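You operate a simulated robot arm through the tools that you are given. There is no shell and no other tool. Be economical: measure what you need, move in short steps, check, and stop when the job is done.

Carry out the task below with a simulated two-armed robot. There is one attempt and no reset: what you move stays moved.

TASK
Take the lid off the grey tub and lay it down on the top of the repair bench. Then fetch the flat black cap and set it on the black cover. Then shut the middle drawer. Then take the small carton from the top of the packing table and put it on the shelf under the packing table. Then put the grey strainer on the top of the packing table away on the top of the white crate. Then take the small blue bag and put it on the top of the parts stand. Then put the cream tin on the grey cover. Then open the lower desk drawer, fetch the clamp from the desk top and set it in the inside of the lower desk drawer, then shut the drawer. Then lift the lid of the small bin open. The order counts. Set down upright: grey strainer, small blue bag, cream tin.

It is judged by the outcome, as a careful person would: the job done as asked, and still so three seconds after it is handed in. It fails if anything else is knocked over, pushed out of place, dropped, spilled or broken. Lids that push on must go on centred and level and be pressed home; caps that screw on are set level and turned clockwise until they are tight.

THE ROBOT
Two 6-joint arms with fingered hands on one trunk, on a base that drives. Base frame: it is fixed to the floor where the robot stands at the start and does not move with it; the origin is under the middle of the robot, x ahead of it, y to its left, z up. Readings come in mm, rad, newtons and seconds.
The left shoulder is at the start at [50, 170, 995], the right one opposite. With the tool pointing down near the work surface each hand reaches from about 520 to 780 mm from the robot's upright axis, wherever it stands, measured 20 degrees to its own side. Places, roughly: black cover (15x15x2 cm) [-1600, 1600, 800]; clamp (5x7x2 cm) [-3700, 700, 900]; cream tin (7x7x9 cm) [-1000, -2700, 1600]; flat black cap (5x5x3 cm) [500, 0, 900]; grey cover (15x15x2 cm) [-1800, 1600, 800]; grey strainer (7x6x8 cm) [700, -1700, 800]; grey tub [750, -250, 1000]; inside of the lower desk drawer [-3800, 1200, 300]; lid of the small bin [-2100, 1400, 600]; lower desk drawer [-3800, 1200, 400]; middle drawer [700, 600, 1000]; shelf under the packing table [800, -1400, 200]; small blue bag (17x10x19 cm) [-400, -2800, 1400]; small carton [750, -1000, 750]; top of the parts stand [-2200, 1500, 400]; top of the white crate (31x26 cm) [-4420, -1600, 240]. Payload 3.5 kg a hand.
Tool frame (each hand has its own): the origin (TCP) lies between the finger pads and is the grasp point; the fingertips stand 26 mm ahead of it; z points along the fingers, y is the line along which they close. Largest opening 132 mm; the body of the gripper starts 73 mm behind the TCP. The gripper is a hand of 3 fingers: y runs from the thumb to the fingers, the wrist lies at [0, 0, -234] in the tool frame.
Orientation is told as [roll, pitch, yaw] about the base's x, y, z axes, in that order, counted from this pose: with the fingers straight down and closing along the base's y, the tool's x points along the base's -x, its y along +y and its z along -z.

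THE INTERFACE
- The arms move only by the tool play_rows. It takes "left_steps", "right_steps" or both (then of equal length, played together; a hand with none holds still); each is a list of rows, each a list of 2 entries, a list of its own where there are three numbers: the shift along the base's x, y, z in units of 30 mm (1.0 is 30 mm), then the turn, a rotation vector about the base's x, y, z in units of 4 degrees (1.0 is 4 degrees). In form: [[[dx, dy, dz], [rx, ry, rz]], ...]. A call has 1 to 20 rows; each row shifts and turns the commanded pose from where the row before left it. A call with a number of a shift or a turn outside -1 to 1 is refused whole. A row lasts 0.2 s, in which the tool goes at most 50 mm and 0.15 rad; a call with a longer step from one row to the next is refused whole. A pose out of reach is approached as far as the arm can. The call stops where the force on the tool passes 40 N (or 10 N more than at its start, if that is more) or the arm is blocked; 0.2 s more then pass. In this call time passes only in rows, and 0.2 s behind the last. The reply holds the time, the measured pose of the TCP, the force on the tool along the base axes, the opening and the grip force, in the units named above and with some noise, with the torque about the TCP (base axes, N m) and any sound that the robot's microphone picked up.
- Cameras (640 x 400 px; columns grow to the right, rows downward): "scene" is now at [39.8, -12.3, 1585.3]; the picture's right is [-0.16, -0.99, 0.00], its down [-0.73, 0.11, -0.68] and it looks along [0.67, -0.11, -0.73] (base axes); focal length 269 px, centre (320, 200). "left" rides on the left gripper at [-62, 3, -92] in its tool frame; the picture's right is [-0.05, -1.00, 0.00], its down [0.83, -0.04, -0.56] and it looks along [0.55, -0.03, 0.83] (tool axes); focal length 230 px, centre (320, 200). "right" rides on the right gripper at [62, 3, -92] in its tool frame; the picture's right is [-0.05, 1.00, 0.00], its down [-0.83, -0.04, -0.56] and it looks along [-0.55, -0.03, 0.83] (tool axes); focal length 230 px, centre (320, 200). There is no depth. A picture from a camera that has moved, and an enlarged one, comes with that camera's place and axes in the base frame and with its lens.
- get_image(camera): a new picture of that camera. It takes no simulated time.
- slide_trunk(by): slides the trunk up (or, below 0, down) by that many mm; the arms and the scene camera ride with it, the base frame stays. It gives what a move gives, with no picture.
- drive_base(legs): drives the robot by 1 to 6 legs, each [ahead, left, turn to the left] in mm, mm and rad, along the robot's own axes; the way and the turn of a leg run together, so that a leg with both is an arc; at most 1500 mm and 3.142 rad a leg. The arms and the cameras ride along, it lands a little off, and it stops where it bumps. It gives what a move gives.
- finger_targets(finger1, finger2, thumb_bend, hand): sets how far each is bent, from 0 (flat) to 100 (curled in); at 30 the hand is open as for a grip, at 70 the pads meet at the TCP. One left out holds its place. A second passes; each finger stops where it meets its share of the squeeze, and holds until it gets a number again. It is the only way to open and close the hand. It gives what a move gives, with no picture; readings hold the bend of each and the force on the fingers (four entries, about 0 where the hand has none), thumb and palm.
- pan_tilt(pan, tilt): turns the head with the scene camera to pan (to the left, within 1.501 rad either way) and tilt (down, from -0.506 to 1.204), counted from straight ahead of the robot. It gives what a move gives.
- inspect(camera, box): a new picture of the part [left, top, right, bottom] of that camera's present view, enlarged. It takes no simulated time.
- hand_in(): hands the job in; it is judged then, once.

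Go step by step. Nothing tells you exact positions but the pictures and the camera data: compare them with the known pose of the tool, close in by small moves and look again before you grip or let go. The budget is 493 turns and 256 pictures, counting those below and the enlarged ones. Unless the task says otherwise, let go and move clear before handing in.

The tools are called after "Emit:" by a JSON object that holds its "fn" and its "kwargs". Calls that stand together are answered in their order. play_rows: Moves the arms, as the interface text tells. Its arguments: {"type":"object","properties":{"left_steps":{"type":"array"},"right_steps":{"type":"array"}},"required":[]} The other tools are called the same way: slide_trunk (by) slides the trunk up or down; finger_targets (finger1, finger2, thumb_bend, hand) moves the fingers one by one; drive_base (legs) drives the base; pan_tilt (pan, tilt) turns the head that bears the scene camera; get_image (camera) takes a picture; inspect (camera, box) takes an enlarged picture of a part of a camera's view; hand_in () hands the job in.

At the start:

```text
t: 0.0
left_position: [637.9, 110.1, 1000.5]
left_ee_rot: [0.0, 0.002, 0.0]
left_force: [0.1, 0.8, -0.3]
left_wrist_torque: [0.0, 0.0, -0.01]
left_width: 132.1
left_gripper_force: 0.1
left_shape: jaw
left_bend: [30.0, 30.0, 30.0]
left_finger forces: [0.1, 0.1, 0.1, 0.0, 0.0, 0.0]
right_position: [434.4, -310.5, 1000.0]
right_ee_rot: [0.002, 0.002, 0.001]
right_force: [0.7, 0.1, -0.8]
right_wrist_torque: [0.03, -0.01, -0.05]
right_width: 131.9
right_gripper_force: 0.0
right_shape: jaw
right_bend: [30.0, 30.0, 30.0]
right_finger forces: [0.1, 0.0, 0.0, 0.1, 0.0, 0.0]
trunk travel left (down, up): [-610.0, 100.0]
robot x, y, heading: [-0.3, -3.1, 0.001]
head pan, tilt: [-0.157, 0.824]
```

scene: 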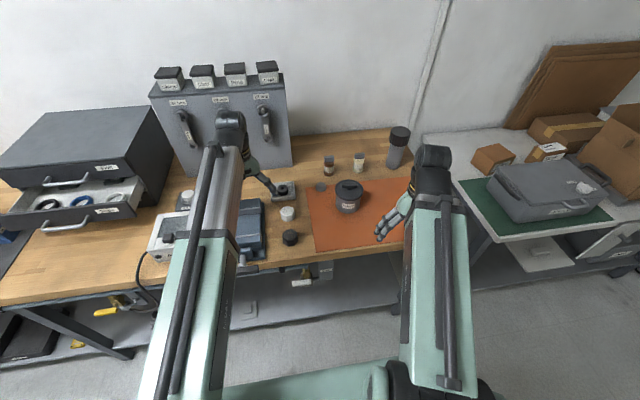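
right: 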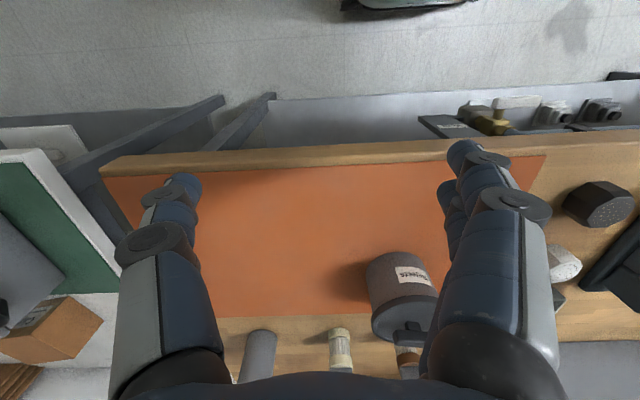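
left: 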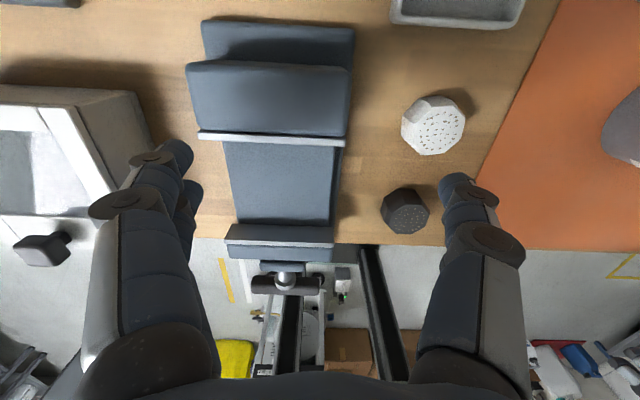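

The grey tub with its lid stands on the orange mat and the flat black cap is to its left near the front edge. I'll look closer at both first.

Emit:
{"fn": "inspect", "kwargs": {"camera": "scene", "box": [240, 120, 440, 260]}}

Emit:
{"fn": "inspect", "kwargs": {"camera": "right", "box": [320, 220, 480, 380]}}

Emit:
{"fn": "inspect", "kwargs": {"camera": "scene", "box": [0, 60, 320, 280]}}

```text
2.86 times, centred on (340, 190) of scene
camera zoom: at [39.8, -12.3, 1585.3], right [-0.16, -0.99, 0.0], down [-0.73, 0.11, -0.68], along [0.67, -0.11, -0.73], focal length 768 px, centre (263, 229)
```

zoom: 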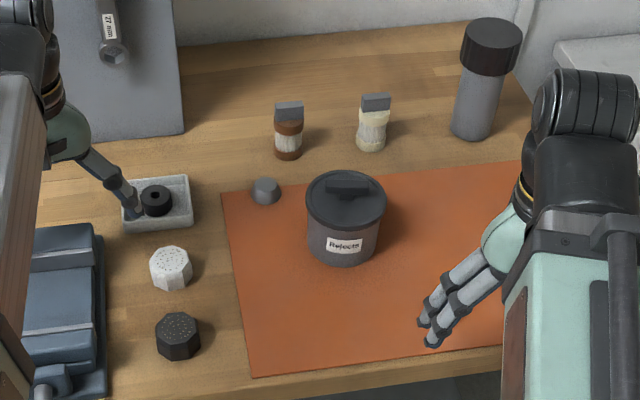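

```text
2.50 times, centred on (400, 300) of right
camera zoom: at [372.9, -306.4, 1091.7], right [0.05, 1.0, 0.0], down [0.83, -0.04, 0.55], along [0.55, -0.03, -0.83], focal length 575 px, centre (120, -50)
```

zoom: 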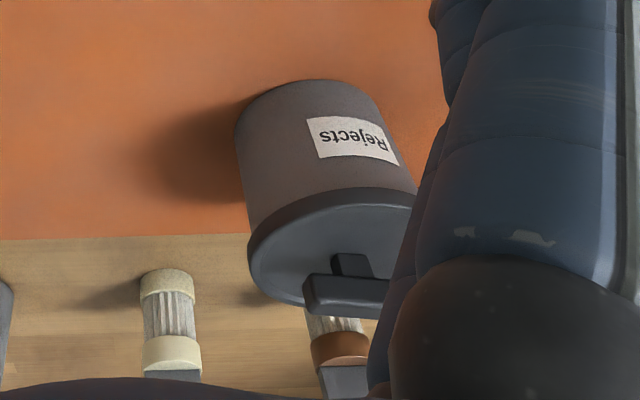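

```text
1.82 times, centred on (160, 170) of scene
camera zoom: at [39.8, -12.3, 1585.3], right [-0.16, -0.99, 0.0], down [-0.73, 0.11, -0.68], along [0.67, -0.11, -0.73], focal length 489 px, centre (611, 254)
```

zoom: 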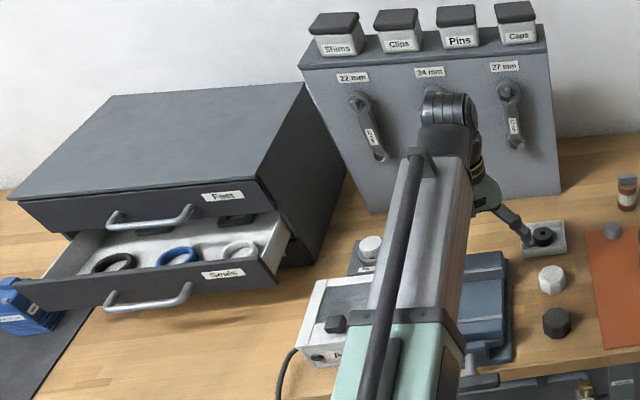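

The tub lid's T-handle lies near [653, -211, 960], and the black cap near [525, 0, 900]. I bring the right hand above the lid to look at the handle.

Emit:
{"fn": "play_rows", "kwargs": {"right_steps": [[[0, 0, 1], [0, 0, 0]], [[0, 0, 1], [0, 0, 0]], [[0.95, 0.48, 0], [0, 0, 0]], [[0.95, 0.48, 0], [0, 0, 0]], [[0.95, 0.48, 0], [0, 0, 0]], [[0.95, 0.48, 0], [0, 0, 0]], [[0.95, 0.48, 0], [0, 0, 0]], [[0.95, 0.48, 0], [0, 0, 0]], [[0.95, 0.48, 0], [0, 0, 0]]]}}

Emit:
{"fn": "get_image", "kwargs": {"camera": "right"}}

Emit:
{"fn": "inspect", "kwargs": {"camera": "scene", "box": [280, 130, 440, 230]}}

```text
t: 2.0
left_position: [637.7, 109.2, 1000.5]
left_ee_rot: [-0.002, -0.001, -0.001]
left_force: [-0.4, -0.4, -0.6]
left_wrist_torque: [-0.02, 0.0, 0.0]
left_width: 131.8
left_gripper_force: 0.1
left_shape: jaw
left_bend: [30.0, 30.0, 30.0]
left_finger forces: [0.0, 0.0, 0.1, 0.0, 0.1, 0.0]
right_position: [634.6, -209.1, 1058.5]
right_ee_rot: [0.0, 0.003, 0.0]
right_force: [-0.6, 0.2, 0.2]
right_wrist_torque: [0.02, -0.01, 0.03]
right_width: 132.2
right_gripper_force: 0.0
right_shape: jaw
right_bend: [30.0, 30.0, 30.0]
right_finger forces: [0.0, 0.0, 0.1, 0.0, 0.0, 0.0]
trunk travel left (down, up): [-610.0, 100.0]
robot x, y, heading: [-1.5, -1.4, 0.004]
head pan, tilt: [-0.157, 0.824]
```

```text
249 pictures are left
camera right: at [572.2, -204.9, 1150.6], right [0.05, 1.0, 0.0], down [0.83, -0.04, 0.55], along [0.55, -0.03, -0.83], focal length 230 px, centre (320, 200)
```

right: 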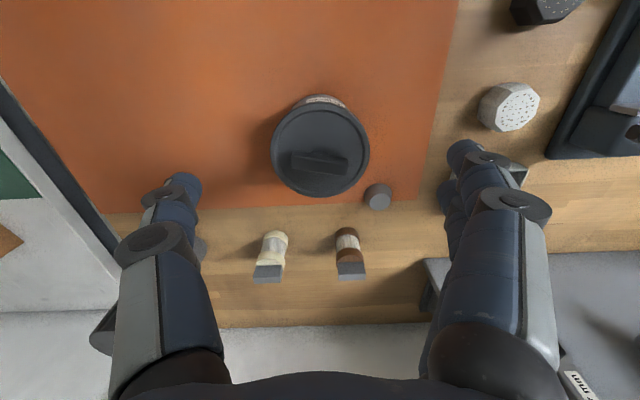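

```text
4.00 times, centred on (360, 180) of scene
camera zoom: at [40.2, -12.1, 1585.3], right [-0.16, -0.99, 0.0], down [-0.73, 0.11, -0.68], along [0.67, -0.11, -0.73], focal length 1076 px, centre (160, 280)
```

zoom: 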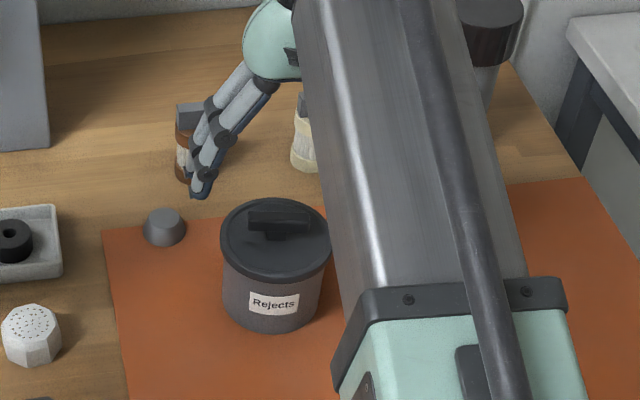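

The lid handle bar centre is about [644, -210], top at z≈983, and it runs nearly along y (about 9° off). I half close the right hand and turn it about 81° so the fingers close across the bar.

Emit:
{"fn": "finger_targets", "kwargs": {"hand": "right", "finger1": 48, "finger2": 48, "thumb_bend": 48}}

Emit:
{"fn": "play_rows", "kwargs": {"right_steps": [[[0.3, 0, 0], [0, 0, 1]], [[0, 0, 0], [0, 0, 1]], [[0, 0, 0], [0, 0, 1]], [[0, 0, 0], [0, 0, 1]], [[0, 0, 0], [0, 0, 1]], [[0, 0, 0], [0, 0, 1]], [[0, 0, 0], [0, 0, 1]], [[0, 0, 0], [0, 0, 1]], [[0, 0, 0], [0, 0, 1]], [[0, 0, 0], [0, 0, 1]], [[0, 0, 0], [0, 0, 1]], [[0, 0, 0], [0, 0, 1]], [[0, 0, 0], [0, 0, 1]], [[0, 0, 0], [0, 0, 1]], [[0, 0, 0], [0, 0, 1]], [[0, 0, 0], [0, 0, 1]], [[0, 0, 0], [0, 0, 1]], [[0, 0, 0], [0, 0, 1]], [[0, 0, 0], [0, 0, 1]], [[0, 0, 0], [0, 0, 1]]]}}

Emit:
{"fn": "get_image", "kwargs": {"camera": "right"}}

```text
t: 3.0
left_position: [636.9, 109.3, 999.9]
left_ee_rot: [0.001, 0.002, 0.001]
left_force: [-0.7, 0.0, 0.3]
left_wrist_torque: [-0.01, 0.01, 0.0]
left_width: 131.6
left_gripper_force: 0.0
left_shape: jaw
left_bend: [30.0, 30.0, 30.0]
left_finger forces: [0.0, 0.0, 0.0, 0.0, 0.0, 0.0]
right_position: [633.0, -208.4, 1058.4]
right_ee_rot: [-0.001, 0.0, -0.001]
right_force: [0.5, 0.2, 0.0]
right_wrist_torque: [0.03, -0.01, 0.02]
right_width: 75.2
right_gripper_force: 0.2
right_shape: fingers
right_bend: [48.0, 48.0, 48.0]
right_finger forces: [0.0, 0.0, 0.0, 0.0, 0.0, 0.1]
trunk travel left (down, up): [-610.0, 100.0]
robot x, y, heading: [3.3, -0.8, 0.001]
head pan, tilt: [-0.157, 0.824]
```

```text
t: 7.2
left_position: [637.4, 108.8, 1000.0]
left_ee_rot: [0.001, -0.002, -0.001]
left_force: [0.7, 0.1, 0.0]
left_wrist_torque: [0.03, 0.0, 0.04]
left_width: 132.0
left_gripper_force: 0.1
left_shape: jaw
left_bend: [30.0, 30.0, 30.0]
left_finger forces: [0.0, 0.1, 0.0, 0.0, 0.1, 0.0]
right_position: [643.5, -200.3, 1060.8]
right_ee_rot: [0.0, 0.001, 1.387]
right_force: [0.0, -0.1, 0.0]
right_wrist_torque: [0.02, -0.01, 0.01]
right_width: 75.5
right_gripper_force: 0.1
right_shape: fingers
right_bend: [48.0, 48.0, 48.0]
right_finger forces: [0.0, 0.1, 0.0, 0.1, 0.0, 0.1]
right hand out of reach, approached as far as the arm can: row 20
trunk travel left (down, up): [-610.0, 100.0]
robot x, y, heading: [0.2, 0.4, -0.001]
head pan, tilt: [-0.157, 0.824]
```

```text
247 pictures are left
camera right: at [628.4, -259.9, 1151.9], right [-0.97, 0.23, 0.0], down [0.19, 0.81, 0.55], along [0.13, 0.54, -0.83], focal length 230 px, centre (320, 200)
```

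right: 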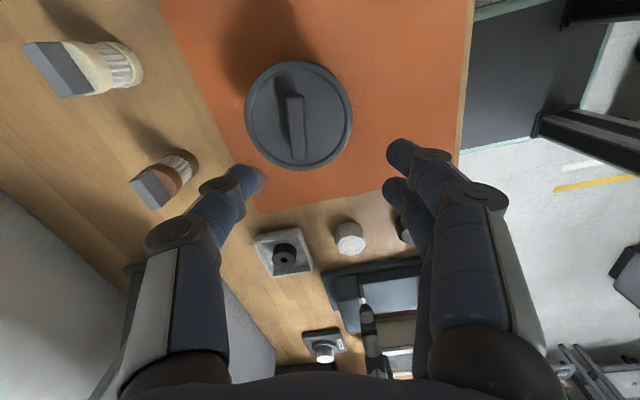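

The handle bar now appears about 12 mm ahead of the hand. I back off the yaw by one step, shift, lower a bit, and look again.

Emit:
{"fn": "play_rows", "kwargs": {"right_steps": [[[0.3, -0.2, 0], [0, 0, -1]], [[0, 0, -0.7], [0, 0, 0]], [[0, 0, -0.7], [0, 0, 0]]]}}

Emit:
{"fn": "get_image", "kwargs": {"camera": "right"}}

```text
t: 8.0
left_position: [637.0, 109.3, 1001.2]
left_ee_rot: [0.001, -0.002, -0.002]
left_force: [0.0, 0.9, 0.4]
left_wrist_torque: [0.02, 0.01, 0.02]
left_width: 132.0
left_gripper_force: 0.1
left_shape: jaw
left_bend: [30.0, 30.0, 30.0]
left_finger forces: [0.0, 0.0, 0.0, 0.0, 0.0, 0.0]
right_position: [651.4, -209.1, 1018.5]
right_ee_rot: [-0.002, 0.0, 1.327]
right_force: [0.7, -0.4, 0.3]
right_wrist_torque: [-0.01, -0.02, -0.01]
right_width: 75.5
right_gripper_force: 0.1
right_shape: fingers
right_bend: [48.0, 48.0, 48.0]
right_finger forces: [0.1, 0.0, 0.0, 0.1, 0.0, 0.1]
trunk travel left (down, up): [-610.0, 100.0]
robot x, y, heading: [0.6, 4.5, 0.002]
head pan, tilt: [-0.157, 0.824]
```

```text
246 pictures are left
camera right: at [634.0, -266.8, 1110.0], right [-0.96, 0.29, 0.0], down [0.24, 0.8, 0.55], along [0.16, 0.53, -0.83], focal length 230 px, centre (320, 200)
```

right: 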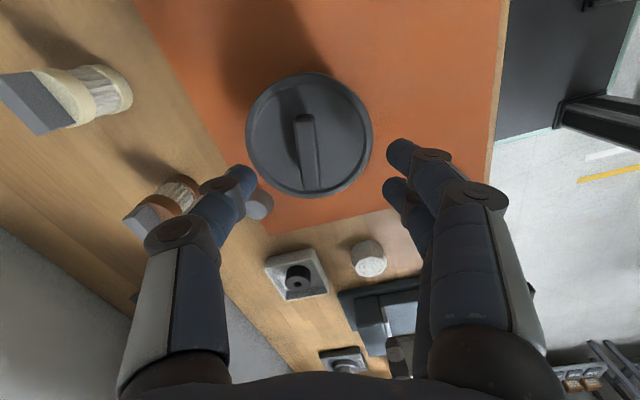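

The bar centre is about [656, -219]. I shift onto it, lower the fingertips beside the bar and close.

Emit:
{"fn": "play_rows", "kwargs": {"right_steps": [[[0.17, -0.32, 0], [0, 0, 0]], [[0, 0, -0.5], [0, 0, 0]], [[0, 0, -0.5], [0, 0, 0]]]}}

Emit:
{"fn": "get_image", "kwargs": {"camera": "right"}}

```text
t: 8.8
left_position: [636.8, 109.0, 999.8]
left_ee_rot: [-0.001, 0.001, -0.001]
left_force: [-0.2, 0.1, -0.1]
left_wrist_torque: [-0.01, 0.01, 0.03]
left_width: 132.3
left_gripper_force: 0.1
left_shape: jaw
left_bend: [30.0, 30.0, 30.0]
left_finger forces: [0.0, 0.0, 0.0, 0.0, 0.0, 0.1]
right_position: [657.9, -216.4, 987.1]
right_ee_rot: [0.001, 0.002, 1.325]
right_force: [1.0, -0.1, -0.3]
right_wrist_torque: [0.02, 0.0, 0.0]
right_width: 75.4
right_gripper_force: 0.1
right_shape: fingers
right_bend: [48.0, 48.0, 48.0]
right_finger forces: [0.0, 0.0, 0.0, 0.1, 0.1, 0.1]
trunk travel left (down, up): [-610.0, 100.0]
robot x, y, heading: [-4.4, 1.2, 0.001]
head pan, tilt: [-0.157, 0.824]
```

```text
245 pictures are left
camera right: at [638.8, -275.1, 1079.3], right [-0.96, 0.29, 0.0], down [0.24, 0.8, 0.55], along [0.16, 0.53, -0.83], focal length 230 px, centre (320, 200)
```

right: 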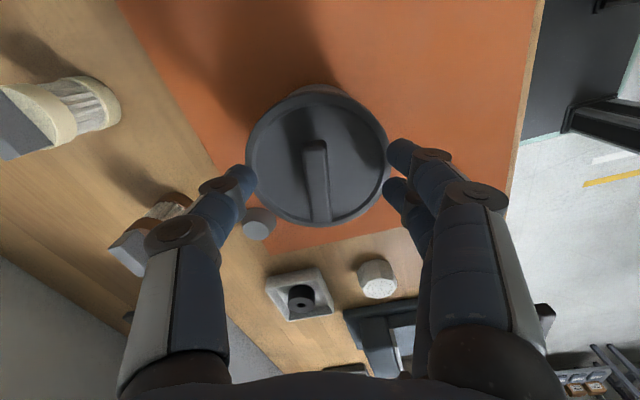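

The bar sits centred between the fingers. I close on it.

Emit:
{"fn": "finger_targets", "kwargs": {"hand": "right", "finger1": 72, "finger2": 72, "thumb_bend": 72}}

Emit:
{"fn": "inspect", "kwargs": {"camera": "right", "box": [200, 60, 440, 240]}}

```text
t: 9.8
left_position: [636.8, 109.8, 999.8]
left_ee_rot: [0.0, 0.001, 0.001]
left_force: [-0.7, 0.5, -0.4]
left_wrist_torque: [0.0, 0.0, -0.03]
left_width: 131.7
left_gripper_force: 0.0
left_shape: jaw
left_bend: [30.0, 30.0, 30.0]
left_finger forces: [0.1, 0.0, 0.1, 0.1, 0.1, 0.0]
right_position: [658.5, -215.7, 986.9]
right_ee_rot: [-0.001, 0.001, 1.327]
right_force: [-0.3, -0.2, 0.2]
right_wrist_torque: [-0.03, 0.0, -0.01]
right_width: 13.2
right_gripper_force: 8.1
right_shape: fingers
right_bend: [70.0, 70.0, 68.0]
right_finger forces: [3.8, 4.1, 0.2, 0.0, 8.0, 0.1]
trunk travel left (down, up): [-610.0, 100.0]
robot x, y, heading: [2.3, 1.6, -0.004]
head pan, tilt: [-0.157, 0.824]
heard: snap
```

```text
2.22 times, centred on (320, 150) of right
camera zoom: at [638.9, -275.1, 1079.3], right [-0.96, 0.29, 0.0], down [0.24, 0.8, 0.55], along [0.16, 0.53, -0.83], focal length 511 px, centre (320, 311)
```

zoom: 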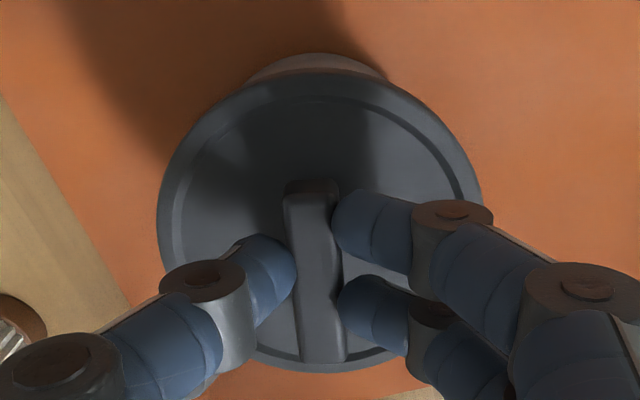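

The bar is gripped at 13 mm. I squeeze a little more and lift slowly.

Emit:
{"fn": "finger_targets", "kwargs": {"hand": "right", "finger1": 80, "finger2": 80, "thumb_bend": 80}}

Emit:
{"fn": "play_rows", "kwargs": {"right_steps": [[[0, 0, 0.15], [0, 0, 0]], [[0, 0, 0.15], [0, 0, 0]], [[0, 0, 0.3], [0, 0, 0]], [[0, 0, 0.4], [0, 0, 0]]]}}

Emit:
{"fn": "get_image", "kwargs": {"camera": "scene"}}

Emit:
{"fn": "get_image", "kwargs": {"camera": "right"}}

```text
t: 10.8
left_position: [638.1, 108.5, 1001.2]
left_ee_rot: [0.0, -0.001, 0.0]
left_force: [-0.2, -0.3, -0.1]
left_wrist_torque: [0.01, 0.01, -0.01]
left_width: 132.0
left_gripper_force: 0.1
left_shape: jaw
left_bend: [30.0, 30.0, 30.0]
left_finger forces: [0.0, 0.0, 0.1, 0.0, 0.0, 0.0]
right_position: [658.0, -217.5, 987.0]
right_ee_rot: [0.0, 0.001, 1.326]
right_force: [2.0, 0.0, -1.0]
right_wrist_torque: [-0.02, -0.06, 0.06]
right_width: 12.2
right_gripper_force: 20.0
right_shape: fingers
right_bend: [73.0, 73.0, 68.0]
right_finger forces: [8.6, 9.1, 0.0, 0.0, 21.3, 0.0]
trunk travel left (down, up): [-610.0, 100.0]
robot x, y, heading: [1.1, -1.2, -0.002]
head pan, tilt: [-0.157, 0.824]
```

```text
t: 11.8
left_position: [637.9, 109.5, 1000.1]
left_ee_rot: [0.0, 0.0, 0.001]
left_force: [-0.4, -0.3, -0.3]
left_wrist_torque: [0.0, 0.01, -0.01]
left_width: 131.9
left_gripper_force: 0.1
left_shape: jaw
left_bend: [30.0, 30.0, 30.0]
left_finger forces: [0.1, 0.0, 0.0, 0.1, 0.0, 0.0]
right_position: [658.9, -215.9, 1017.8]
right_ee_rot: [0.0, 0.001, 1.327]
right_force: [0.4, -0.7, 0.0]
right_wrist_torque: [0.01, -0.02, -0.05]
right_width: 11.7
right_gripper_force: 18.6
right_shape: fingers
right_bend: [74.0, 74.0, 68.0]
right_finger forces: [10.3, 10.0, 0.0, 0.0, 17.1, 0.0]
trunk travel left (down, up): [-610.0, 100.0]
robot x, y, heading: [0.1, -1.4, -0.007]
head pan, tilt: [-0.157, 0.824]
```

```text
243 pictures are left
camera scene: at [39.7, -12.2, 1585.3], right [-0.16, -0.99, 0.0], down [-0.73, 0.11, -0.68], along [0.67, -0.11, -0.73], focal length 269 px, centre (320, 200)
```

scene: 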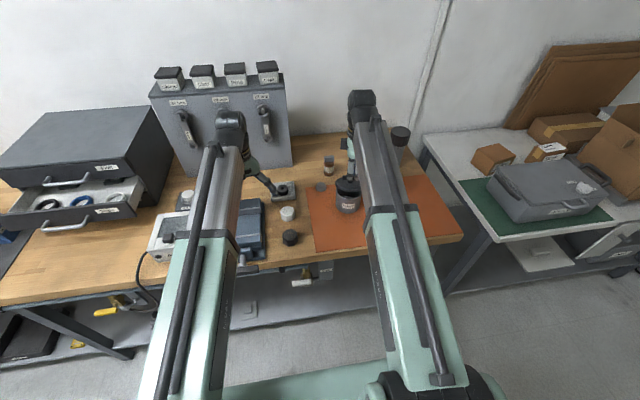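

```text
242 pictures are left
camera right: at [639.5, -275.1, 1110.6], right [-0.96, 0.29, 0.0], down [0.24, 0.8, 0.55], along [0.16, 0.53, -0.83], focal length 230 px, centre (320, 200)
```

right: 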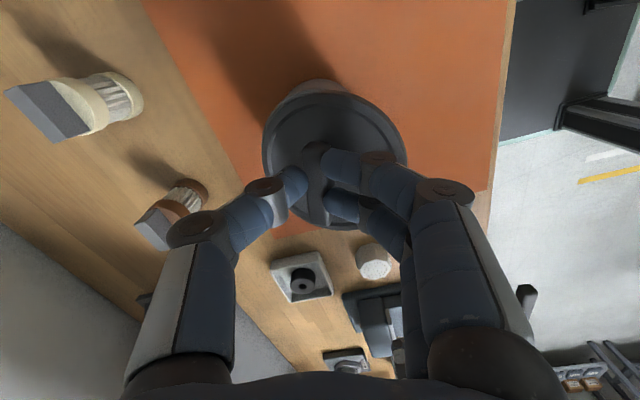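

The lid has moved up with the hand; I check that the tub stayed on the mat.

Emit:
{"fn": "inspect", "kwargs": {"camera": "scene", "box": [300, 140, 400, 230]}}

```text
4.44 times, centred on (350, 185) of scene
camera zoom: at [39.7, -12.2, 1585.3], right [-0.16, -0.99, 0.0], down [-0.73, 0.11, -0.68], along [0.67, -0.11, -0.73], focal length 1196 px, centre (187, 267)
```

zoom: 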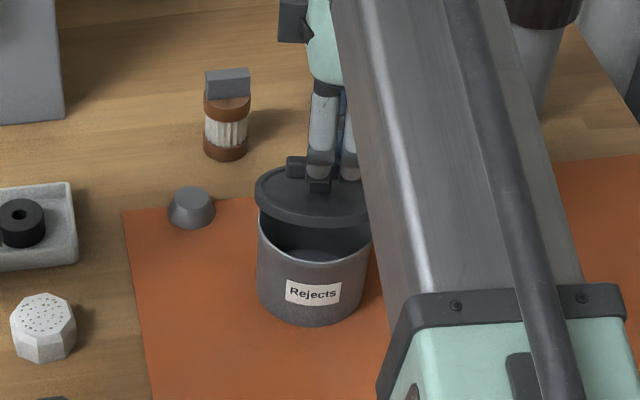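

The lid is off and the tub stayed. I carry the lid to the free right part of the bench, about [630, -360], and lower it.

Emit:
{"fn": "play_rows", "kwargs": {"right_steps": [[[0, 0, 1], [0, 0, 0]], [[-0.2, -0.97, 0], [0, 0, 0]], [[-0.2, -0.97, 0], [0, 0, 0]], [[-0.2, -0.97, 0], [0, 0, 0]], [[-0.2, -0.97, 0], [0, 0, 0]], [[-0.2, -0.97, 0], [0, 0, 0]], [[0, 0, -1], [0, 0, 0]], [[0, 0, -1], [0, 0, 0]], [[0, 0, -1], [0, 0, 0]], [[0, 0, -0.7], [0, 0, 0]]]}}

Emit:
{"fn": "get_image", "kwargs": {"camera": "right"}}

Emit:
{"fn": "inspect", "kwargs": {"camera": "scene", "box": [300, 140, 480, 250]}}

```text
t: 13.7
left_position: [636.4, 109.9, 1001.6]
left_ee_rot: [0.0, 0.001, 0.001]
left_force: [-0.2, -0.6, 0.5]
left_wrist_torque: [-0.02, 0.01, -0.01]
left_width: 132.0
left_gripper_force: 0.1
left_shape: jaw
left_bend: [30.0, 30.0, 30.0]
left_finger forces: [0.1, 0.0, 0.1, 0.0, 0.1, 0.0]
right_position: [646.2, -243.9, 984.2]
right_ee_rot: [-0.01, 0.004, 1.317]
right_force: [-6.8, -0.3, 25.1]
right_wrist_torque: [-0.05, 0.25, -0.01]
right_width: 10.7
right_gripper_force: 30.2
right_shape: fingers
right_bend: [76.0, 74.0, 72.0]
right_finger forces: [25.1, 12.8, 0.0, 0.0, 22.0, 0.0]
right hand out of reach, approached as far as the arm can: row 3, 4, 5, 6, 7
trunk travel left (down, up): [-610.0, 100.0]
robot x, y, heading: [-1.0, -0.1, -0.004]
head pan, tilt: [-0.157, 0.824]
stopped in row 9 (right hand): the force on the tool passed its limit at 56 N (the readings are from after the stop); the commanded pose is now the measured one
```

```text
240 pictures are left
camera right: at [626.9, -301.2, 1076.5], right [-0.95, 0.3, -0.01], down [0.25, 0.8, 0.55], along [0.17, 0.52, -0.83], focal length 230 px, centre (320, 200)
```

right: 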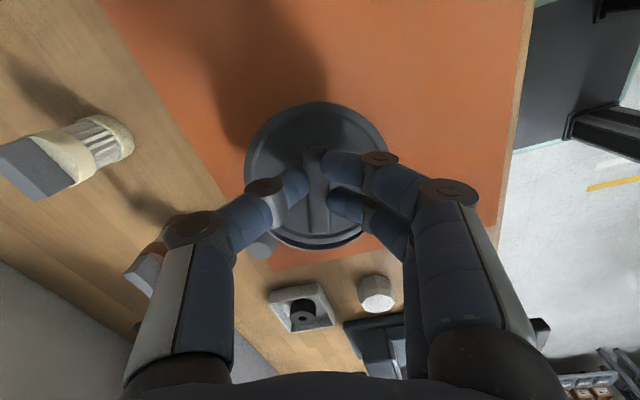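

```text
3.56 times, centred on (390, 195) of scene
camera zoom: at [38.1, -11.8, 1585.8], right [-0.16, -0.99, 0.0], down [-0.72, 0.11, -0.68], along [0.67, -0.11, -0.73], focal length 956 px, centre (71, 218)
```

zoom: 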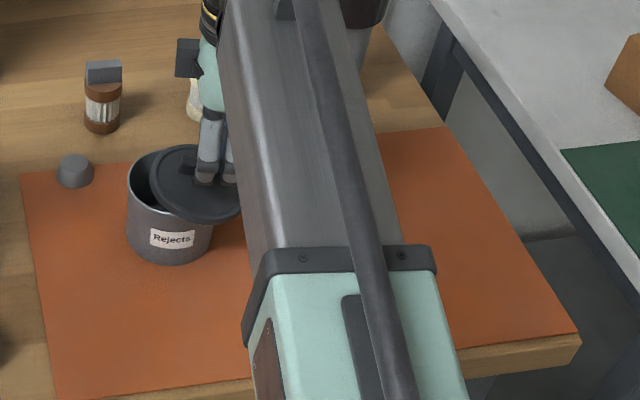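

The sideways move was out of reach at this yaw, so the lid touched the tub rim; the tub still stands. I lift straight up and unwind the yaw before moving sideways.

Emit:
{"fn": "play_rows", "kwargs": {"right_steps": [[[0, 0, 0.5], [0, 0, 0]], [[0, 0, 1], [0, 0, 0]], [[0, 0, 1], [0, 0, -1]], [[0, 0, 0], [0, 0, -1]], [[0, 0, 0], [0, 0, -1]], [[0, 0, 0], [0, 0, -1]], [[0, 0, 0], [0, 0, -1]], [[0, 0, 0], [0, 0, -1]], [[0, 0, 0], [0, 0, -1]], [[0, 0, 0], [0, 0, -1]]]}}

Emit:
{"fn": "inspect", "kwargs": {"camera": "scene", "box": [300, 140, 480, 250]}}

```text
t: 15.9
left_position: [637.3, 108.9, 999.5]
left_ee_rot: [0.0, 0.001, 0.0]
left_force: [-0.2, 0.2, 0.3]
left_wrist_torque: [-0.01, 0.02, -0.03]
left_width: 131.8
left_gripper_force: 0.1
left_shape: jaw
left_bend: [30.0, 30.0, 30.0]
left_finger forces: [0.0, 0.0, 0.1, 0.0, 0.1, 0.0]
right_position: [649.7, -244.6, 1055.5]
right_ee_rot: [-0.008, 0.005, 0.757]
right_force: [0.3, -1.1, -0.6]
right_wrist_torque: [-0.01, -0.01, 0.01]
right_width: 9.3
right_gripper_force: 17.7
right_shape: fingers
right_bend: [74.0, 73.0, 71.0]
right_finger forces: [8.9, 8.3, 0.0, 0.1, 18.3, 0.0]
trunk travel left (down, up): [-610.0, 100.0]
robot x, y, heading: [3.2, -2.5, 0.001]
head pan, tilt: [-0.157, 0.824]
```

```text
3.56 times, centred on (390, 195) of scene
camera zoom: at [39.9, -12.4, 1585.3], right [-0.16, -0.99, 0.0], down [-0.73, 0.11, -0.68], along [0.67, -0.11, -0.73], focal length 956 px, centre (71, 218)
```

zoom: 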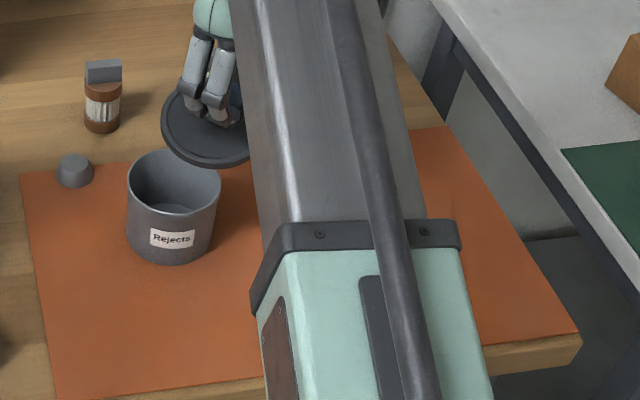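

The tub stands undisturbed. Now I carry the lid to the right in reach.

Emit:
{"fn": "play_rows", "kwargs": {"right_steps": [[[-0.2, -0.97, 0], [0, 0, 0]], [[-0.2, -0.97, 0], [0, 0, 0]], [[-0.2, -0.97, 0], [0, 0, 0]], [[-0.2, -0.97, 0], [0, 0, 0]]]}}

Emit:
{"fn": "get_image", "kwargs": {"camera": "right"}}

Emit:
{"fn": "get_image", "kwargs": {"camera": "left"}}

```text
t: 16.9
left_position: [637.0, 108.7, 1000.1]
left_ee_rot: [-0.001, 0.0, -0.001]
left_force: [-0.9, 0.8, 0.7]
left_wrist_torque: [-0.01, -0.01, 0.0]
left_width: 131.7
left_gripper_force: 0.0
left_shape: jaw
left_bend: [30.0, 30.0, 30.0]
left_finger forces: [0.1, 0.0, 0.1, 0.0, 0.0, 0.0]
right_position: [622.1, -360.9, 1054.9]
right_ee_rot: [-0.007, 0.002, 0.76]
right_force: [0.5, -0.4, -1.3]
right_wrist_torque: [0.02, 0.02, -0.02]
right_width: 9.7
right_gripper_force: 17.6
right_shape: fingers
right_bend: [74.0, 73.0, 71.0]
right_finger forces: [8.9, 8.2, 0.0, 0.0, 18.2, 0.0]
trunk travel left (down, up): [-610.0, 100.0]
robot x, y, heading: [-3.4, -1.7, -0.001]
head pan, tilt: [-0.157, 0.824]
```

```text
237 pictures are left
camera right: at [576.1, -399.8, 1146.9], right [-0.65, 0.76, -0.01], down [0.63, 0.54, 0.55], along [0.42, 0.35, -0.83], focal length 230 px, centre (320, 200)
```

right: 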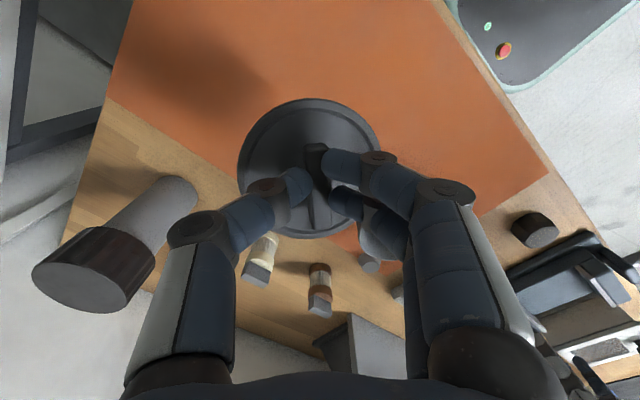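

```text
236 pictures are left
camera left: at [697.6, 113.1, 1091.3], right [0.05, -1.0, 0.0], down [-0.83, -0.04, 0.56], along [-0.55, -0.03, -0.83], focal length 230 px, centre (320, 200)
```

left: 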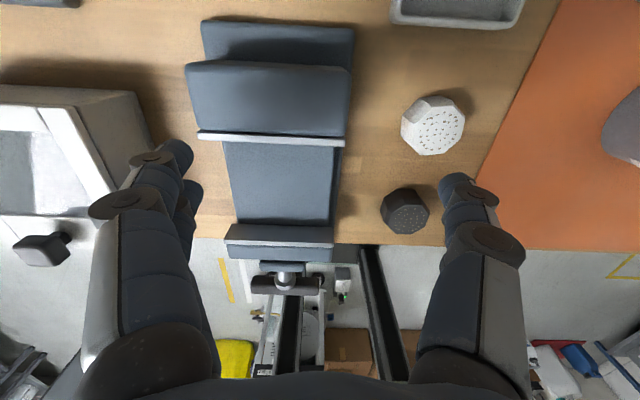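

Clear mat below. Lower to near the surface, then gently to contact.

Emit:
{"fn": "play_rows", "kwargs": {"right_steps": [[[0, 0, -1], [0, 0, 0]], [[0, 0, -1], [0, 0, 0]], [[0, 0, -1], [0, 0, 0]], [[0, 0, -0.7], [0, 0, 0]], [[0, 0, -0.3], [0, 0, 0]], [[0, 0, -0.15], [0, 0, 0]], [[0, 0, -0.15], [0, 0, 0]]]}}

Emit:
{"fn": "get_image", "kwargs": {"camera": "right"}}

```text
t: 18.5
left_position: [637.7, 108.4, 999.9]
left_ee_rot: [-0.001, 0.0, 0.001]
left_force: [0.8, -0.1, 0.8]
left_wrist_torque: [0.01, 0.0, 0.02]
left_width: 131.9
left_gripper_force: 0.0
left_shape: jaw
left_bend: [30.0, 30.0, 30.0]
left_finger forces: [0.1, 0.0, 0.0, 0.1, 0.1, 0.0]
right_position: [625.7, -363.0, 929.1]
right_ee_rot: [-0.011, 0.001, 0.758]
right_force: [5.9, -10.0, 14.9]
right_wrist_torque: [-0.18, -0.08, -0.01]
right_width: 9.0
right_gripper_force: 25.4
right_shape: fingers
right_bend: [74.0, 74.0, 72.0]
right_finger forces: [9.4, 13.1, 0.0, 0.0, 28.1, 0.0]
trunk travel left (down, up): [-610.0, 100.0]
robot x, y, heading: [2.3, 1.4, 0.002]
head pan, tilt: [-0.157, 0.824]
```

```text
235 pictures are left
camera right: at [576.9, -400.7, 1020.7], right [-0.65, 0.76, -0.01], down [0.63, 0.54, 0.55], along [0.43, 0.35, -0.83], focal length 230 px, centre (320, 200)
```

right: 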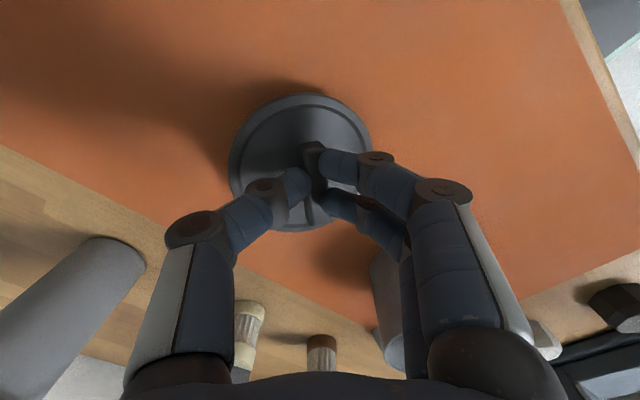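

Contact with the mat. I ease the fingers open.

Emit:
{"fn": "play_rows", "kwargs": {"right_steps": [[[0, 0, -0.1], [0, 0, 0]]]}}

Emit:
{"fn": "finger_targets", "kwargs": {"hand": "right", "finger1": 62, "finger2": 62, "thumb_bend": 62}}

Emit:
{"fn": "finger_targets", "kwargs": {"hand": "right", "finger1": 48, "finger2": 48, "thumb_bend": 48}}

Emit:
{"fn": "play_rows", "kwargs": {"right_steps": [[[0, 0, 0.5], [0, 0, 0]], [[0, 0, 1], [0, 0, 0]], [[0, 0, 1], [0, 0, 0]], [[0, 0, 1], [0, 0, 0]]]}}

Emit:
{"fn": "get_image", "kwargs": {"camera": "right"}}

```text
t: 18.9
left_position: [638.0, 109.1, 999.9]
left_ee_rot: [-0.001, 0.001, 0.001]
left_force: [0.5, 0.7, 0.3]
left_wrist_torque: [0.0, 0.01, 0.0]
left_width: 131.8
left_gripper_force: 0.0
left_shape: jaw
left_bend: [30.0, 30.0, 30.0]
left_finger forces: [0.1, 0.1, 0.0, 0.1, 0.0, 0.0]
right_position: [623.0, -359.1, 921.1]
right_ee_rot: [-0.005, 0.004, 0.758]
right_force: [1.7, -1.4, 3.5]
right_wrist_torque: [0.07, 0.09, 0.04]
right_width: 9.9
right_gripper_force: 21.8
right_shape: fingers
right_bend: [75.0, 74.0, 71.0]
right_finger forces: [10.8, 13.9, 0.0, 0.0, 18.7, 0.0]
trunk travel left (down, up): [-610.0, 100.0]
robot x, y, heading: [-1.5, 0.7, 0.005]
head pan, tilt: [-0.157, 0.824]
```

```text
t: 19.9
left_position: [638.2, 109.7, 1000.0]
left_ee_rot: [-0.001, 0.0, -0.001]
left_force: [0.0, -0.1, -0.2]
left_wrist_torque: [-0.02, 0.01, 0.03]
left_width: 131.9
left_gripper_force: 0.0
left_shape: jaw
left_bend: [30.0, 30.0, 30.0]
left_finger forces: [0.0, 0.1, 0.0, 0.0, 0.0, 0.0]
right_position: [622.6, -360.7, 923.8]
right_ee_rot: [-0.006, 0.004, 0.761]
right_force: [-0.2, 0.1, 0.0]
right_wrist_torque: [0.01, 0.02, 0.05]
right_width: 28.0
right_gripper_force: 0.1
right_shape: fingers
right_bend: [62.0, 62.0, 62.0]
right_finger forces: [0.0, 0.1, 0.1, 0.0, 0.0, 0.0]
trunk travel left (down, up): [-610.0, 100.0]
robot x, y, heading: [0.5, 2.3, -0.002]
head pan, tilt: [-0.157, 0.824]
```

```text
t: 20.9
left_position: [637.5, 108.7, 999.7]
left_ee_rot: [0.0, -0.001, -0.001]
left_force: [0.1, -0.5, -0.5]
left_wrist_torque: [-0.01, -0.03, 0.01]
left_width: 131.7
left_gripper_force: 0.0
left_shape: jaw
left_bend: [30.0, 30.0, 30.0]
left_finger forces: [0.0, 0.1, 0.0, 0.0, 0.1, 0.1]
right_position: [623.1, -361.4, 923.2]
right_ee_rot: [-0.005, 0.002, 0.758]
right_force: [-0.3, -0.8, 0.1]
right_wrist_torque: [-0.01, 0.0, -0.03]
right_width: 73.8
right_gripper_force: 0.2
right_shape: fingers
right_bend: [48.0, 48.0, 48.0]
right_finger forces: [0.1, 0.0, 0.0, 0.0, 0.1, 0.0]
trunk travel left (down, up): [-610.0, 100.0]
robot x, y, heading: [1.6, 0.4, -0.0]
head pan, tilt: [-0.157, 0.824]
```

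```text
t: 21.9
left_position: [638.3, 108.1, 999.4]
left_ee_rot: [0.0, 0.001, 0.0]
left_force: [0.6, -0.3, -0.6]
left_wrist_torque: [-0.01, -0.02, 0.04]
left_width: 131.5
left_gripper_force: 0.0
left_shape: jaw
left_bend: [30.0, 30.0, 30.0]
left_finger forces: [0.0, 0.1, 0.0, 0.1, 0.0, 0.0]
right_position: [623.6, -361.8, 1029.5]
right_ee_rot: [-0.007, 0.003, 0.76]
right_force: [0.1, 0.5, 0.4]
right_wrist_torque: [0.02, 0.0, 0.01]
right_width: 74.2
right_gripper_force: 0.2
right_shape: fingers
right_bend: [48.0, 48.0, 48.0]
right_finger forces: [0.1, 0.0, 0.0, 0.0, 0.0, 0.0]
trunk travel left (down, up): [-610.0, 100.0]
robot x, y, heading: [1.9, -1.8, -0.001]
head pan, tilt: [-0.157, 0.824]
```

```text
234 pictures are left
camera right: at [576.6, -400.5, 1121.0], right [-0.65, 0.76, -0.01], down [0.63, 0.54, 0.55], along [0.42, 0.35, -0.83], focal length 230 px, centre (320, 200)
```

right: 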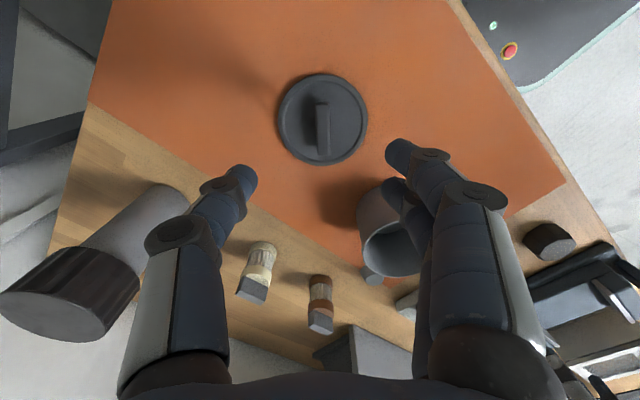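

The lid lies flat on the bench. Now the left hand goes over the black cap near [548, 5].

Emit:
{"fn": "finger_targets", "kwargs": {"hand": "left", "finger1": 42, "finger2": 42, "thumb_bend": 42}}

Emit:
{"fn": "play_rows", "kwargs": {"left_steps": [[[-0.75, -0.85, 0], [0, 0, 0]], [[-0.75, -0.85, 0], [0, 0, 0]], [[-0.75, -0.85, 0], [0, 0, 0]], [[-0.75, -0.85, 0], [0, 0, 0]]]}}

Emit:
{"fn": "get_image", "kwargs": {"camera": "left"}}

```text
t: 22.9
left_position: [639.2, 108.8, 1000.1]
left_ee_rot: [-0.001, 0.002, 0.0]
left_force: [0.0, -0.7, 0.4]
left_wrist_torque: [0.01, 0.03, 0.04]
left_width: 95.5
left_gripper_force: 0.0
left_shape: fingers
left_bend: [42.0, 42.0, 42.0]
left_finger forces: [0.0, 0.0, 0.1, 0.1, 0.0, 0.0]
right_position: [624.1, -362.9, 1027.8]
right_ee_rot: [-0.006, 0.005, 0.76]
right_force: [0.3, 0.3, -0.5]
right_wrist_torque: [0.03, -0.01, 0.0]
right_width: 73.5
right_gripper_force: 0.0
right_shape: fingers
right_bend: [48.0, 48.0, 48.0]
right_finger forces: [0.0, 0.0, 0.1, 0.0, 0.0, 0.1]
trunk travel left (down, up): [-610.0, 100.0]
robot x, y, heading: [-0.3, 1.0, -0.001]
head pan, tilt: [-0.157, 0.824]
```

```text
t: 23.9
left_position: [547.5, 6.4, 1000.5]
left_ee_rot: [0.0, 0.001, 0.0]
left_force: [0.2, 0.4, -1.2]
left_wrist_torque: [0.01, 0.0, 0.02]
left_width: 95.5
left_gripper_force: 0.0
left_shape: fingers
left_bend: [42.0, 42.0, 42.0]
left_finger forces: [0.1, 0.0, 0.0, 0.0, 0.0, 0.0]
right_position: [623.3, -360.9, 1028.2]
right_ee_rot: [-0.007, 0.004, 0.758]
right_force: [-0.6, -0.2, -0.5]
right_wrist_torque: [-0.03, -0.04, 0.01]
right_width: 73.8
right_gripper_force: 0.1
right_shape: fingers
right_bend: [48.0, 48.0, 48.0]
right_finger forces: [0.0, 0.0, 0.0, 0.0, 0.0, 0.0]
trunk travel left (down, up): [-610.0, 100.0]
robot x, y, heading: [1.4, -1.4, -0.001]
head pan, tilt: [-0.157, 0.824]
```

```text
233 pictures are left
camera left: at [607.9, 11.1, 1091.6], right [0.05, -1.0, 0.0], down [-0.83, -0.04, 0.56], along [-0.55, -0.03, -0.83], focal length 230 px, centre (320, 200)
```

left: 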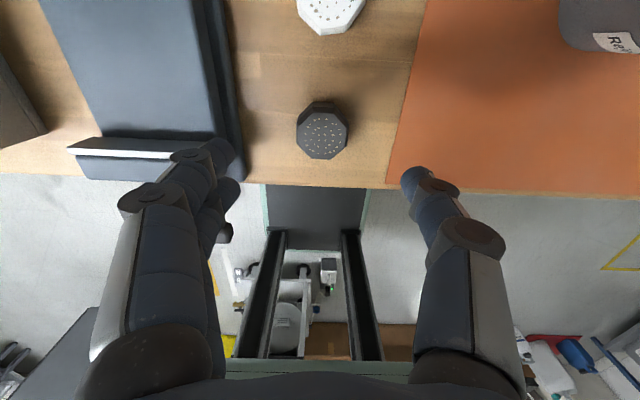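

The cap is right under the left hand, but the vise is close on its left, so I turn the hand +90° to close along x and narrow it.

Emit:
{"fn": "play_rows", "kwargs": {"left_steps": [[[0, 0, 0], [0, 0, 1]], [[0, 0, 0], [0, 0, 1]], [[0, 0, 0], [0, 0, 1]], [[0, 0, 0], [0, 0, 1]], [[0, 0, 0], [0, 0, 1]], [[0, 0, 0], [0, 0, 1]], [[0, 0, 0], [0, 0, 1]], [[0, 0, 0], [0, 0, 1]], [[0, 0, 0], [0, 0, 1]], [[0, 0, 0], [0, 0, 1]], [[0, 0, 0], [0, 0, 1]], [[0, 0, 0], [0, 0, 1]], [[0, 0, 0], [0, 0, 1]], [[0, 0, 0], [0, 0, 1]], [[0, 0, 0], [0, 0, 1]], [[0, 0, 0], [0, 0, 1]], [[0, 0, 0], [0, 0, 1]], [[0, 0, 0], [0, 0, 1]], [[0, 0, 0], [0, 0, 1]], [[0, 0, 0], [0, 0, 1]]]}}

Emit:
{"fn": "finger_targets", "kwargs": {"hand": "left", "finger1": 46, "finger2": 46, "thumb_bend": 46}}

Emit:
{"fn": "play_rows", "kwargs": {"left_steps": [[[0, 0, -1], [0, 0, 0.5]], [[0, 0, -1], [0, 0, 1]]]}}

Emit:
{"fn": "get_image", "kwargs": {"camera": "left"}}

Emit:
{"fn": "inspect", "kwargs": {"camera": "scene", "box": [200, 150, 380, 280]}}

```text
t: 28.1
left_position: [554.7, 30.8, 999.4]
left_ee_rot: [-0.001, 0.004, 1.169]
left_force: [0.4, -0.8, 0.3]
left_wrist_torque: [0.06, 0.0, 0.0]
left_width: 95.4
left_gripper_force: 0.2
left_shape: fingers
left_bend: [42.0, 42.0, 42.0]
left_finger forces: [0.1, 0.0, 0.0, 0.0, 0.0, 0.0]
left hand out of reach, approached as far as the arm can: row 17, 18, 19, 20
right_position: [622.9, -361.3, 1028.6]
right_ee_rot: [-0.006, 0.004, 0.759]
right_force: [0.4, 0.6, -0.3]
right_wrist_torque: [0.0, 0.04, -0.01]
right_width: 73.8
right_gripper_force: 0.1
right_shape: fingers
right_bend: [48.0, 48.0, 48.0]
right_finger forces: [0.0, 0.0, 0.0, 0.0, 0.0, 0.1]
trunk travel left (down, up): [-610.0, 100.0]
robot x, y, heading: [-0.8, -2.2, 0.002]
head pan, tilt: [-0.157, 0.824]
```

```text
t: 29.1
left_position: [555.1, 30.8, 999.0]
left_ee_rot: [0.001, 0.003, 1.172]
left_force: [-0.7, -0.2, 0.2]
left_wrist_torque: [0.0, -0.02, 0.01]
left_width: 81.9
left_gripper_force: 0.0
left_shape: fingers
left_bend: [46.0, 46.0, 46.0]
left_finger forces: [0.0, 0.1, 0.1, 0.0, 0.0, 0.1]
right_position: [624.7, -361.9, 1027.8]
right_ee_rot: [-0.007, 0.004, 0.759]
right_force: [-0.6, 0.8, -0.7]
right_wrist_torque: [-0.01, 0.0, -0.01]
right_width: 73.8
right_gripper_force: 0.0
right_shape: fingers
right_bend: [48.0, 48.0, 48.0]
right_finger forces: [0.0, 0.0, 0.0, 0.0, 0.0, 0.1]
trunk travel left (down, up): [-610.0, 100.0]
robot x, y, heading: [0.7, 0.7, 0.0]
head pan, tilt: [-0.157, 0.824]
```

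```text
t: 29.8
left_position: [563.5, 59.1, 943.1]
left_ee_rot: [-0.005, 0.029, 1.242]
left_force: [-2.4, -16.4, 8.7]
left_wrist_torque: [-0.07, 0.35, 0.7]
left_width: 75.9
left_gripper_force: 9.0
left_shape: fingers
left_bend: [50.0, 46.0, 46.0]
left_finger forces: [17.4, 0.1, 0.1, 0.1, 0.0, 0.0]
left hand out of reach, approached as far as the arm can: row 1, 2
right_position: [624.0, -364.2, 1028.2]
right_ee_rot: [-0.006, 0.004, 0.758]
right_force: [0.0, 0.2, -0.5]
right_wrist_torque: [-0.03, 0.03, 0.01]
right_width: 73.5
right_gripper_force: 0.2
right_shape: fingers
right_bend: [48.0, 48.0, 48.0]
right_finger forces: [0.0, 0.0, 0.1, 0.0, 0.0, 0.0]
trunk travel left (down, up): [-610.0, 100.0]
robot x, y, heading: [-2.8, -3.6, -0.001]
head pan, tilt: [-0.157, 0.824]
stopped in row 2 (left hand): the force on the tool passed its limit at 51 N (the readings are from after the stop); the commanded pose is now the measured one
```

```text
232 pictures are left
camera left: at [578.3, 121.9, 1034.0], right [0.96, -0.27, 0.0], down [-0.22, -0.78, 0.58], along [-0.15, -0.56, -0.81], focal length 230 px, centre (320, 200)
```

left: 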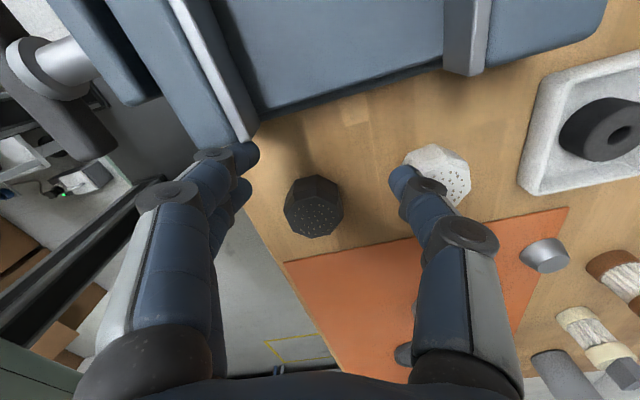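

```text
3.08 times, centred on (290, 215) of scene
camera zoom: at [40.3, -12.9, 1585.4], right [-0.16, -0.99, 0.0], down [-0.73, 0.12, -0.68], along [0.67, -0.11, -0.73], focal length 828 px, centre (412, 154)
```

zoom: 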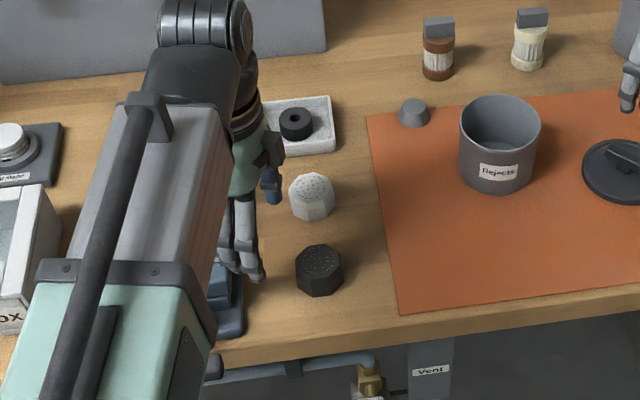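

The turned hand drifted out of reach and a finger touched the vise; the bench items look unmoved. I raise the hand straight up and reposition the base so the cap is in comfortable reach.

Emit:
{"fn": "play_rows", "kwargs": {"left_steps": [[[0, 0, 0.7], [0, 0, 0]], [[0, 0, 1], [0, 0, 0]], [[0, 0, 1], [0, 0, 0]], [[0, 0, 1], [0, 0, 0]]], "right_steps": [[[0, 0, 0.7], [0, 0, 0]], [[0, 0, 1], [0, 0, 0]], [[0, 0, 1], [0, 0, 0]], [[0, 0, 1], [0, 0, 0]]]}}

Emit:
{"fn": "drive_base", "kwargs": {"legs": [[-70, -200, 0]]}}

Emit:
{"fn": "get_image", "kwargs": {"camera": "left"}}

Emit:
{"fn": "get_image", "kwargs": {"camera": "scene"}}

```text
t: 30.8
left_position: [562.6, 63.2, 1052.5]
left_ee_rot: [-0.005, 0.025, 1.238]
left_force: [-0.3, -0.3, -0.9]
left_wrist_torque: [-0.03, 0.01, 0.01]
left_width: 81.0
left_gripper_force: 0.1
left_shape: fingers
left_bend: [46.0, 46.0, 46.0]
left_finger forces: [0.0, 0.1, 0.0, 0.0, 0.0, 0.1]
right_position: [623.6, -363.3, 1139.2]
right_ee_rot: [-0.007, 0.004, 0.76]
right_force: [0.2, -0.2, 0.1]
right_wrist_torque: [0.01, -0.01, 0.01]
right_width: 73.8
right_gripper_force: 0.0
right_shape: fingers
right_bend: [48.0, 48.0, 48.0]
right_finger forces: [0.1, 0.0, 0.0, 0.1, 0.1, 0.0]
trunk travel left (down, up): [-610.0, 100.0]
robot x, y, heading: [1.7, 1.4, -0.005]
head pan, tilt: [-0.157, 0.824]
```

```text
t: 32.4
left_position: [490.8, -140.5, 1053.2]
left_ee_rot: [-0.007, 0.024, 1.239]
left_force: [0.4, -0.4, 0.1]
left_wrist_torque: [0.01, 0.01, 0.02]
left_width: 81.0
left_gripper_force: 0.1
left_shape: fingers
left_bend: [46.0, 46.0, 46.0]
left_finger forces: [0.0, 0.0, 0.0, 0.0, 0.0, 0.0]
right_position: [552.3, -565.6, 1138.3]
right_ee_rot: [-0.006, 0.0, 0.762]
right_force: [-0.4, -0.4, -0.3]
right_wrist_torque: [0.02, -0.01, -0.01]
right_width: 73.9
right_gripper_force: 0.1
right_shape: fingers
right_bend: [48.0, 48.0, 48.0]
right_finger forces: [0.0, 0.0, 0.1, 0.0, 0.1, 0.1]
trunk travel left (down, up): [-610.0, 100.0]
robot x, y, heading: [-72.9, -206.2, 0.001]
head pan, tilt: [-0.157, 0.824]
```

```text
230 pictures are left
camera left: at [506.5, -77.3, 1142.9], right [0.96, -0.28, 0.0], down [-0.23, -0.79, 0.58], along [-0.16, -0.55, -0.82], focal length 230 px, centre (320, 200)
```

left: 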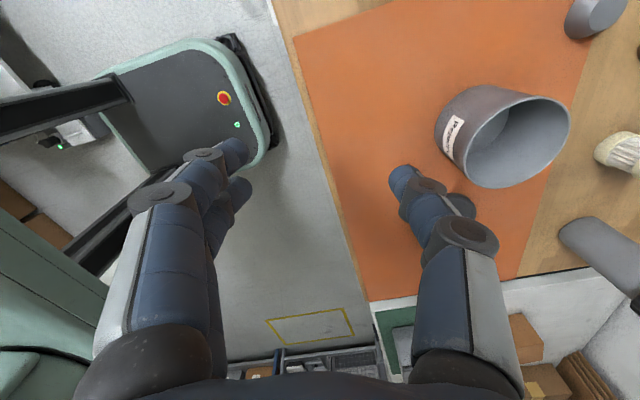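

```text
229 pictures are left
camera scene: at [-31.7, -217.2, 1585.3], right [-0.15, -0.99, 0.0], down [-0.73, 0.11, -0.68], along [0.67, -0.1, -0.73], focal length 269 px, centre (320, 200)
```

scene: 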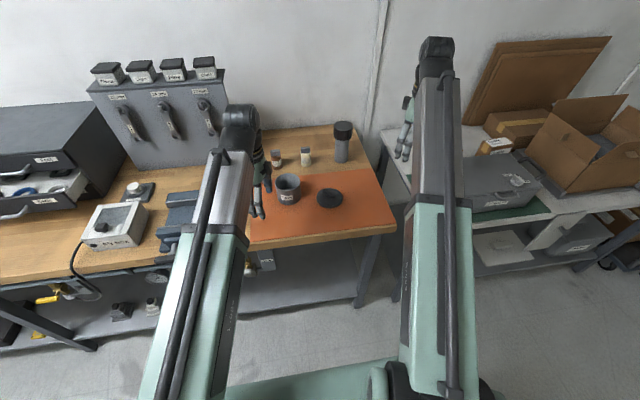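

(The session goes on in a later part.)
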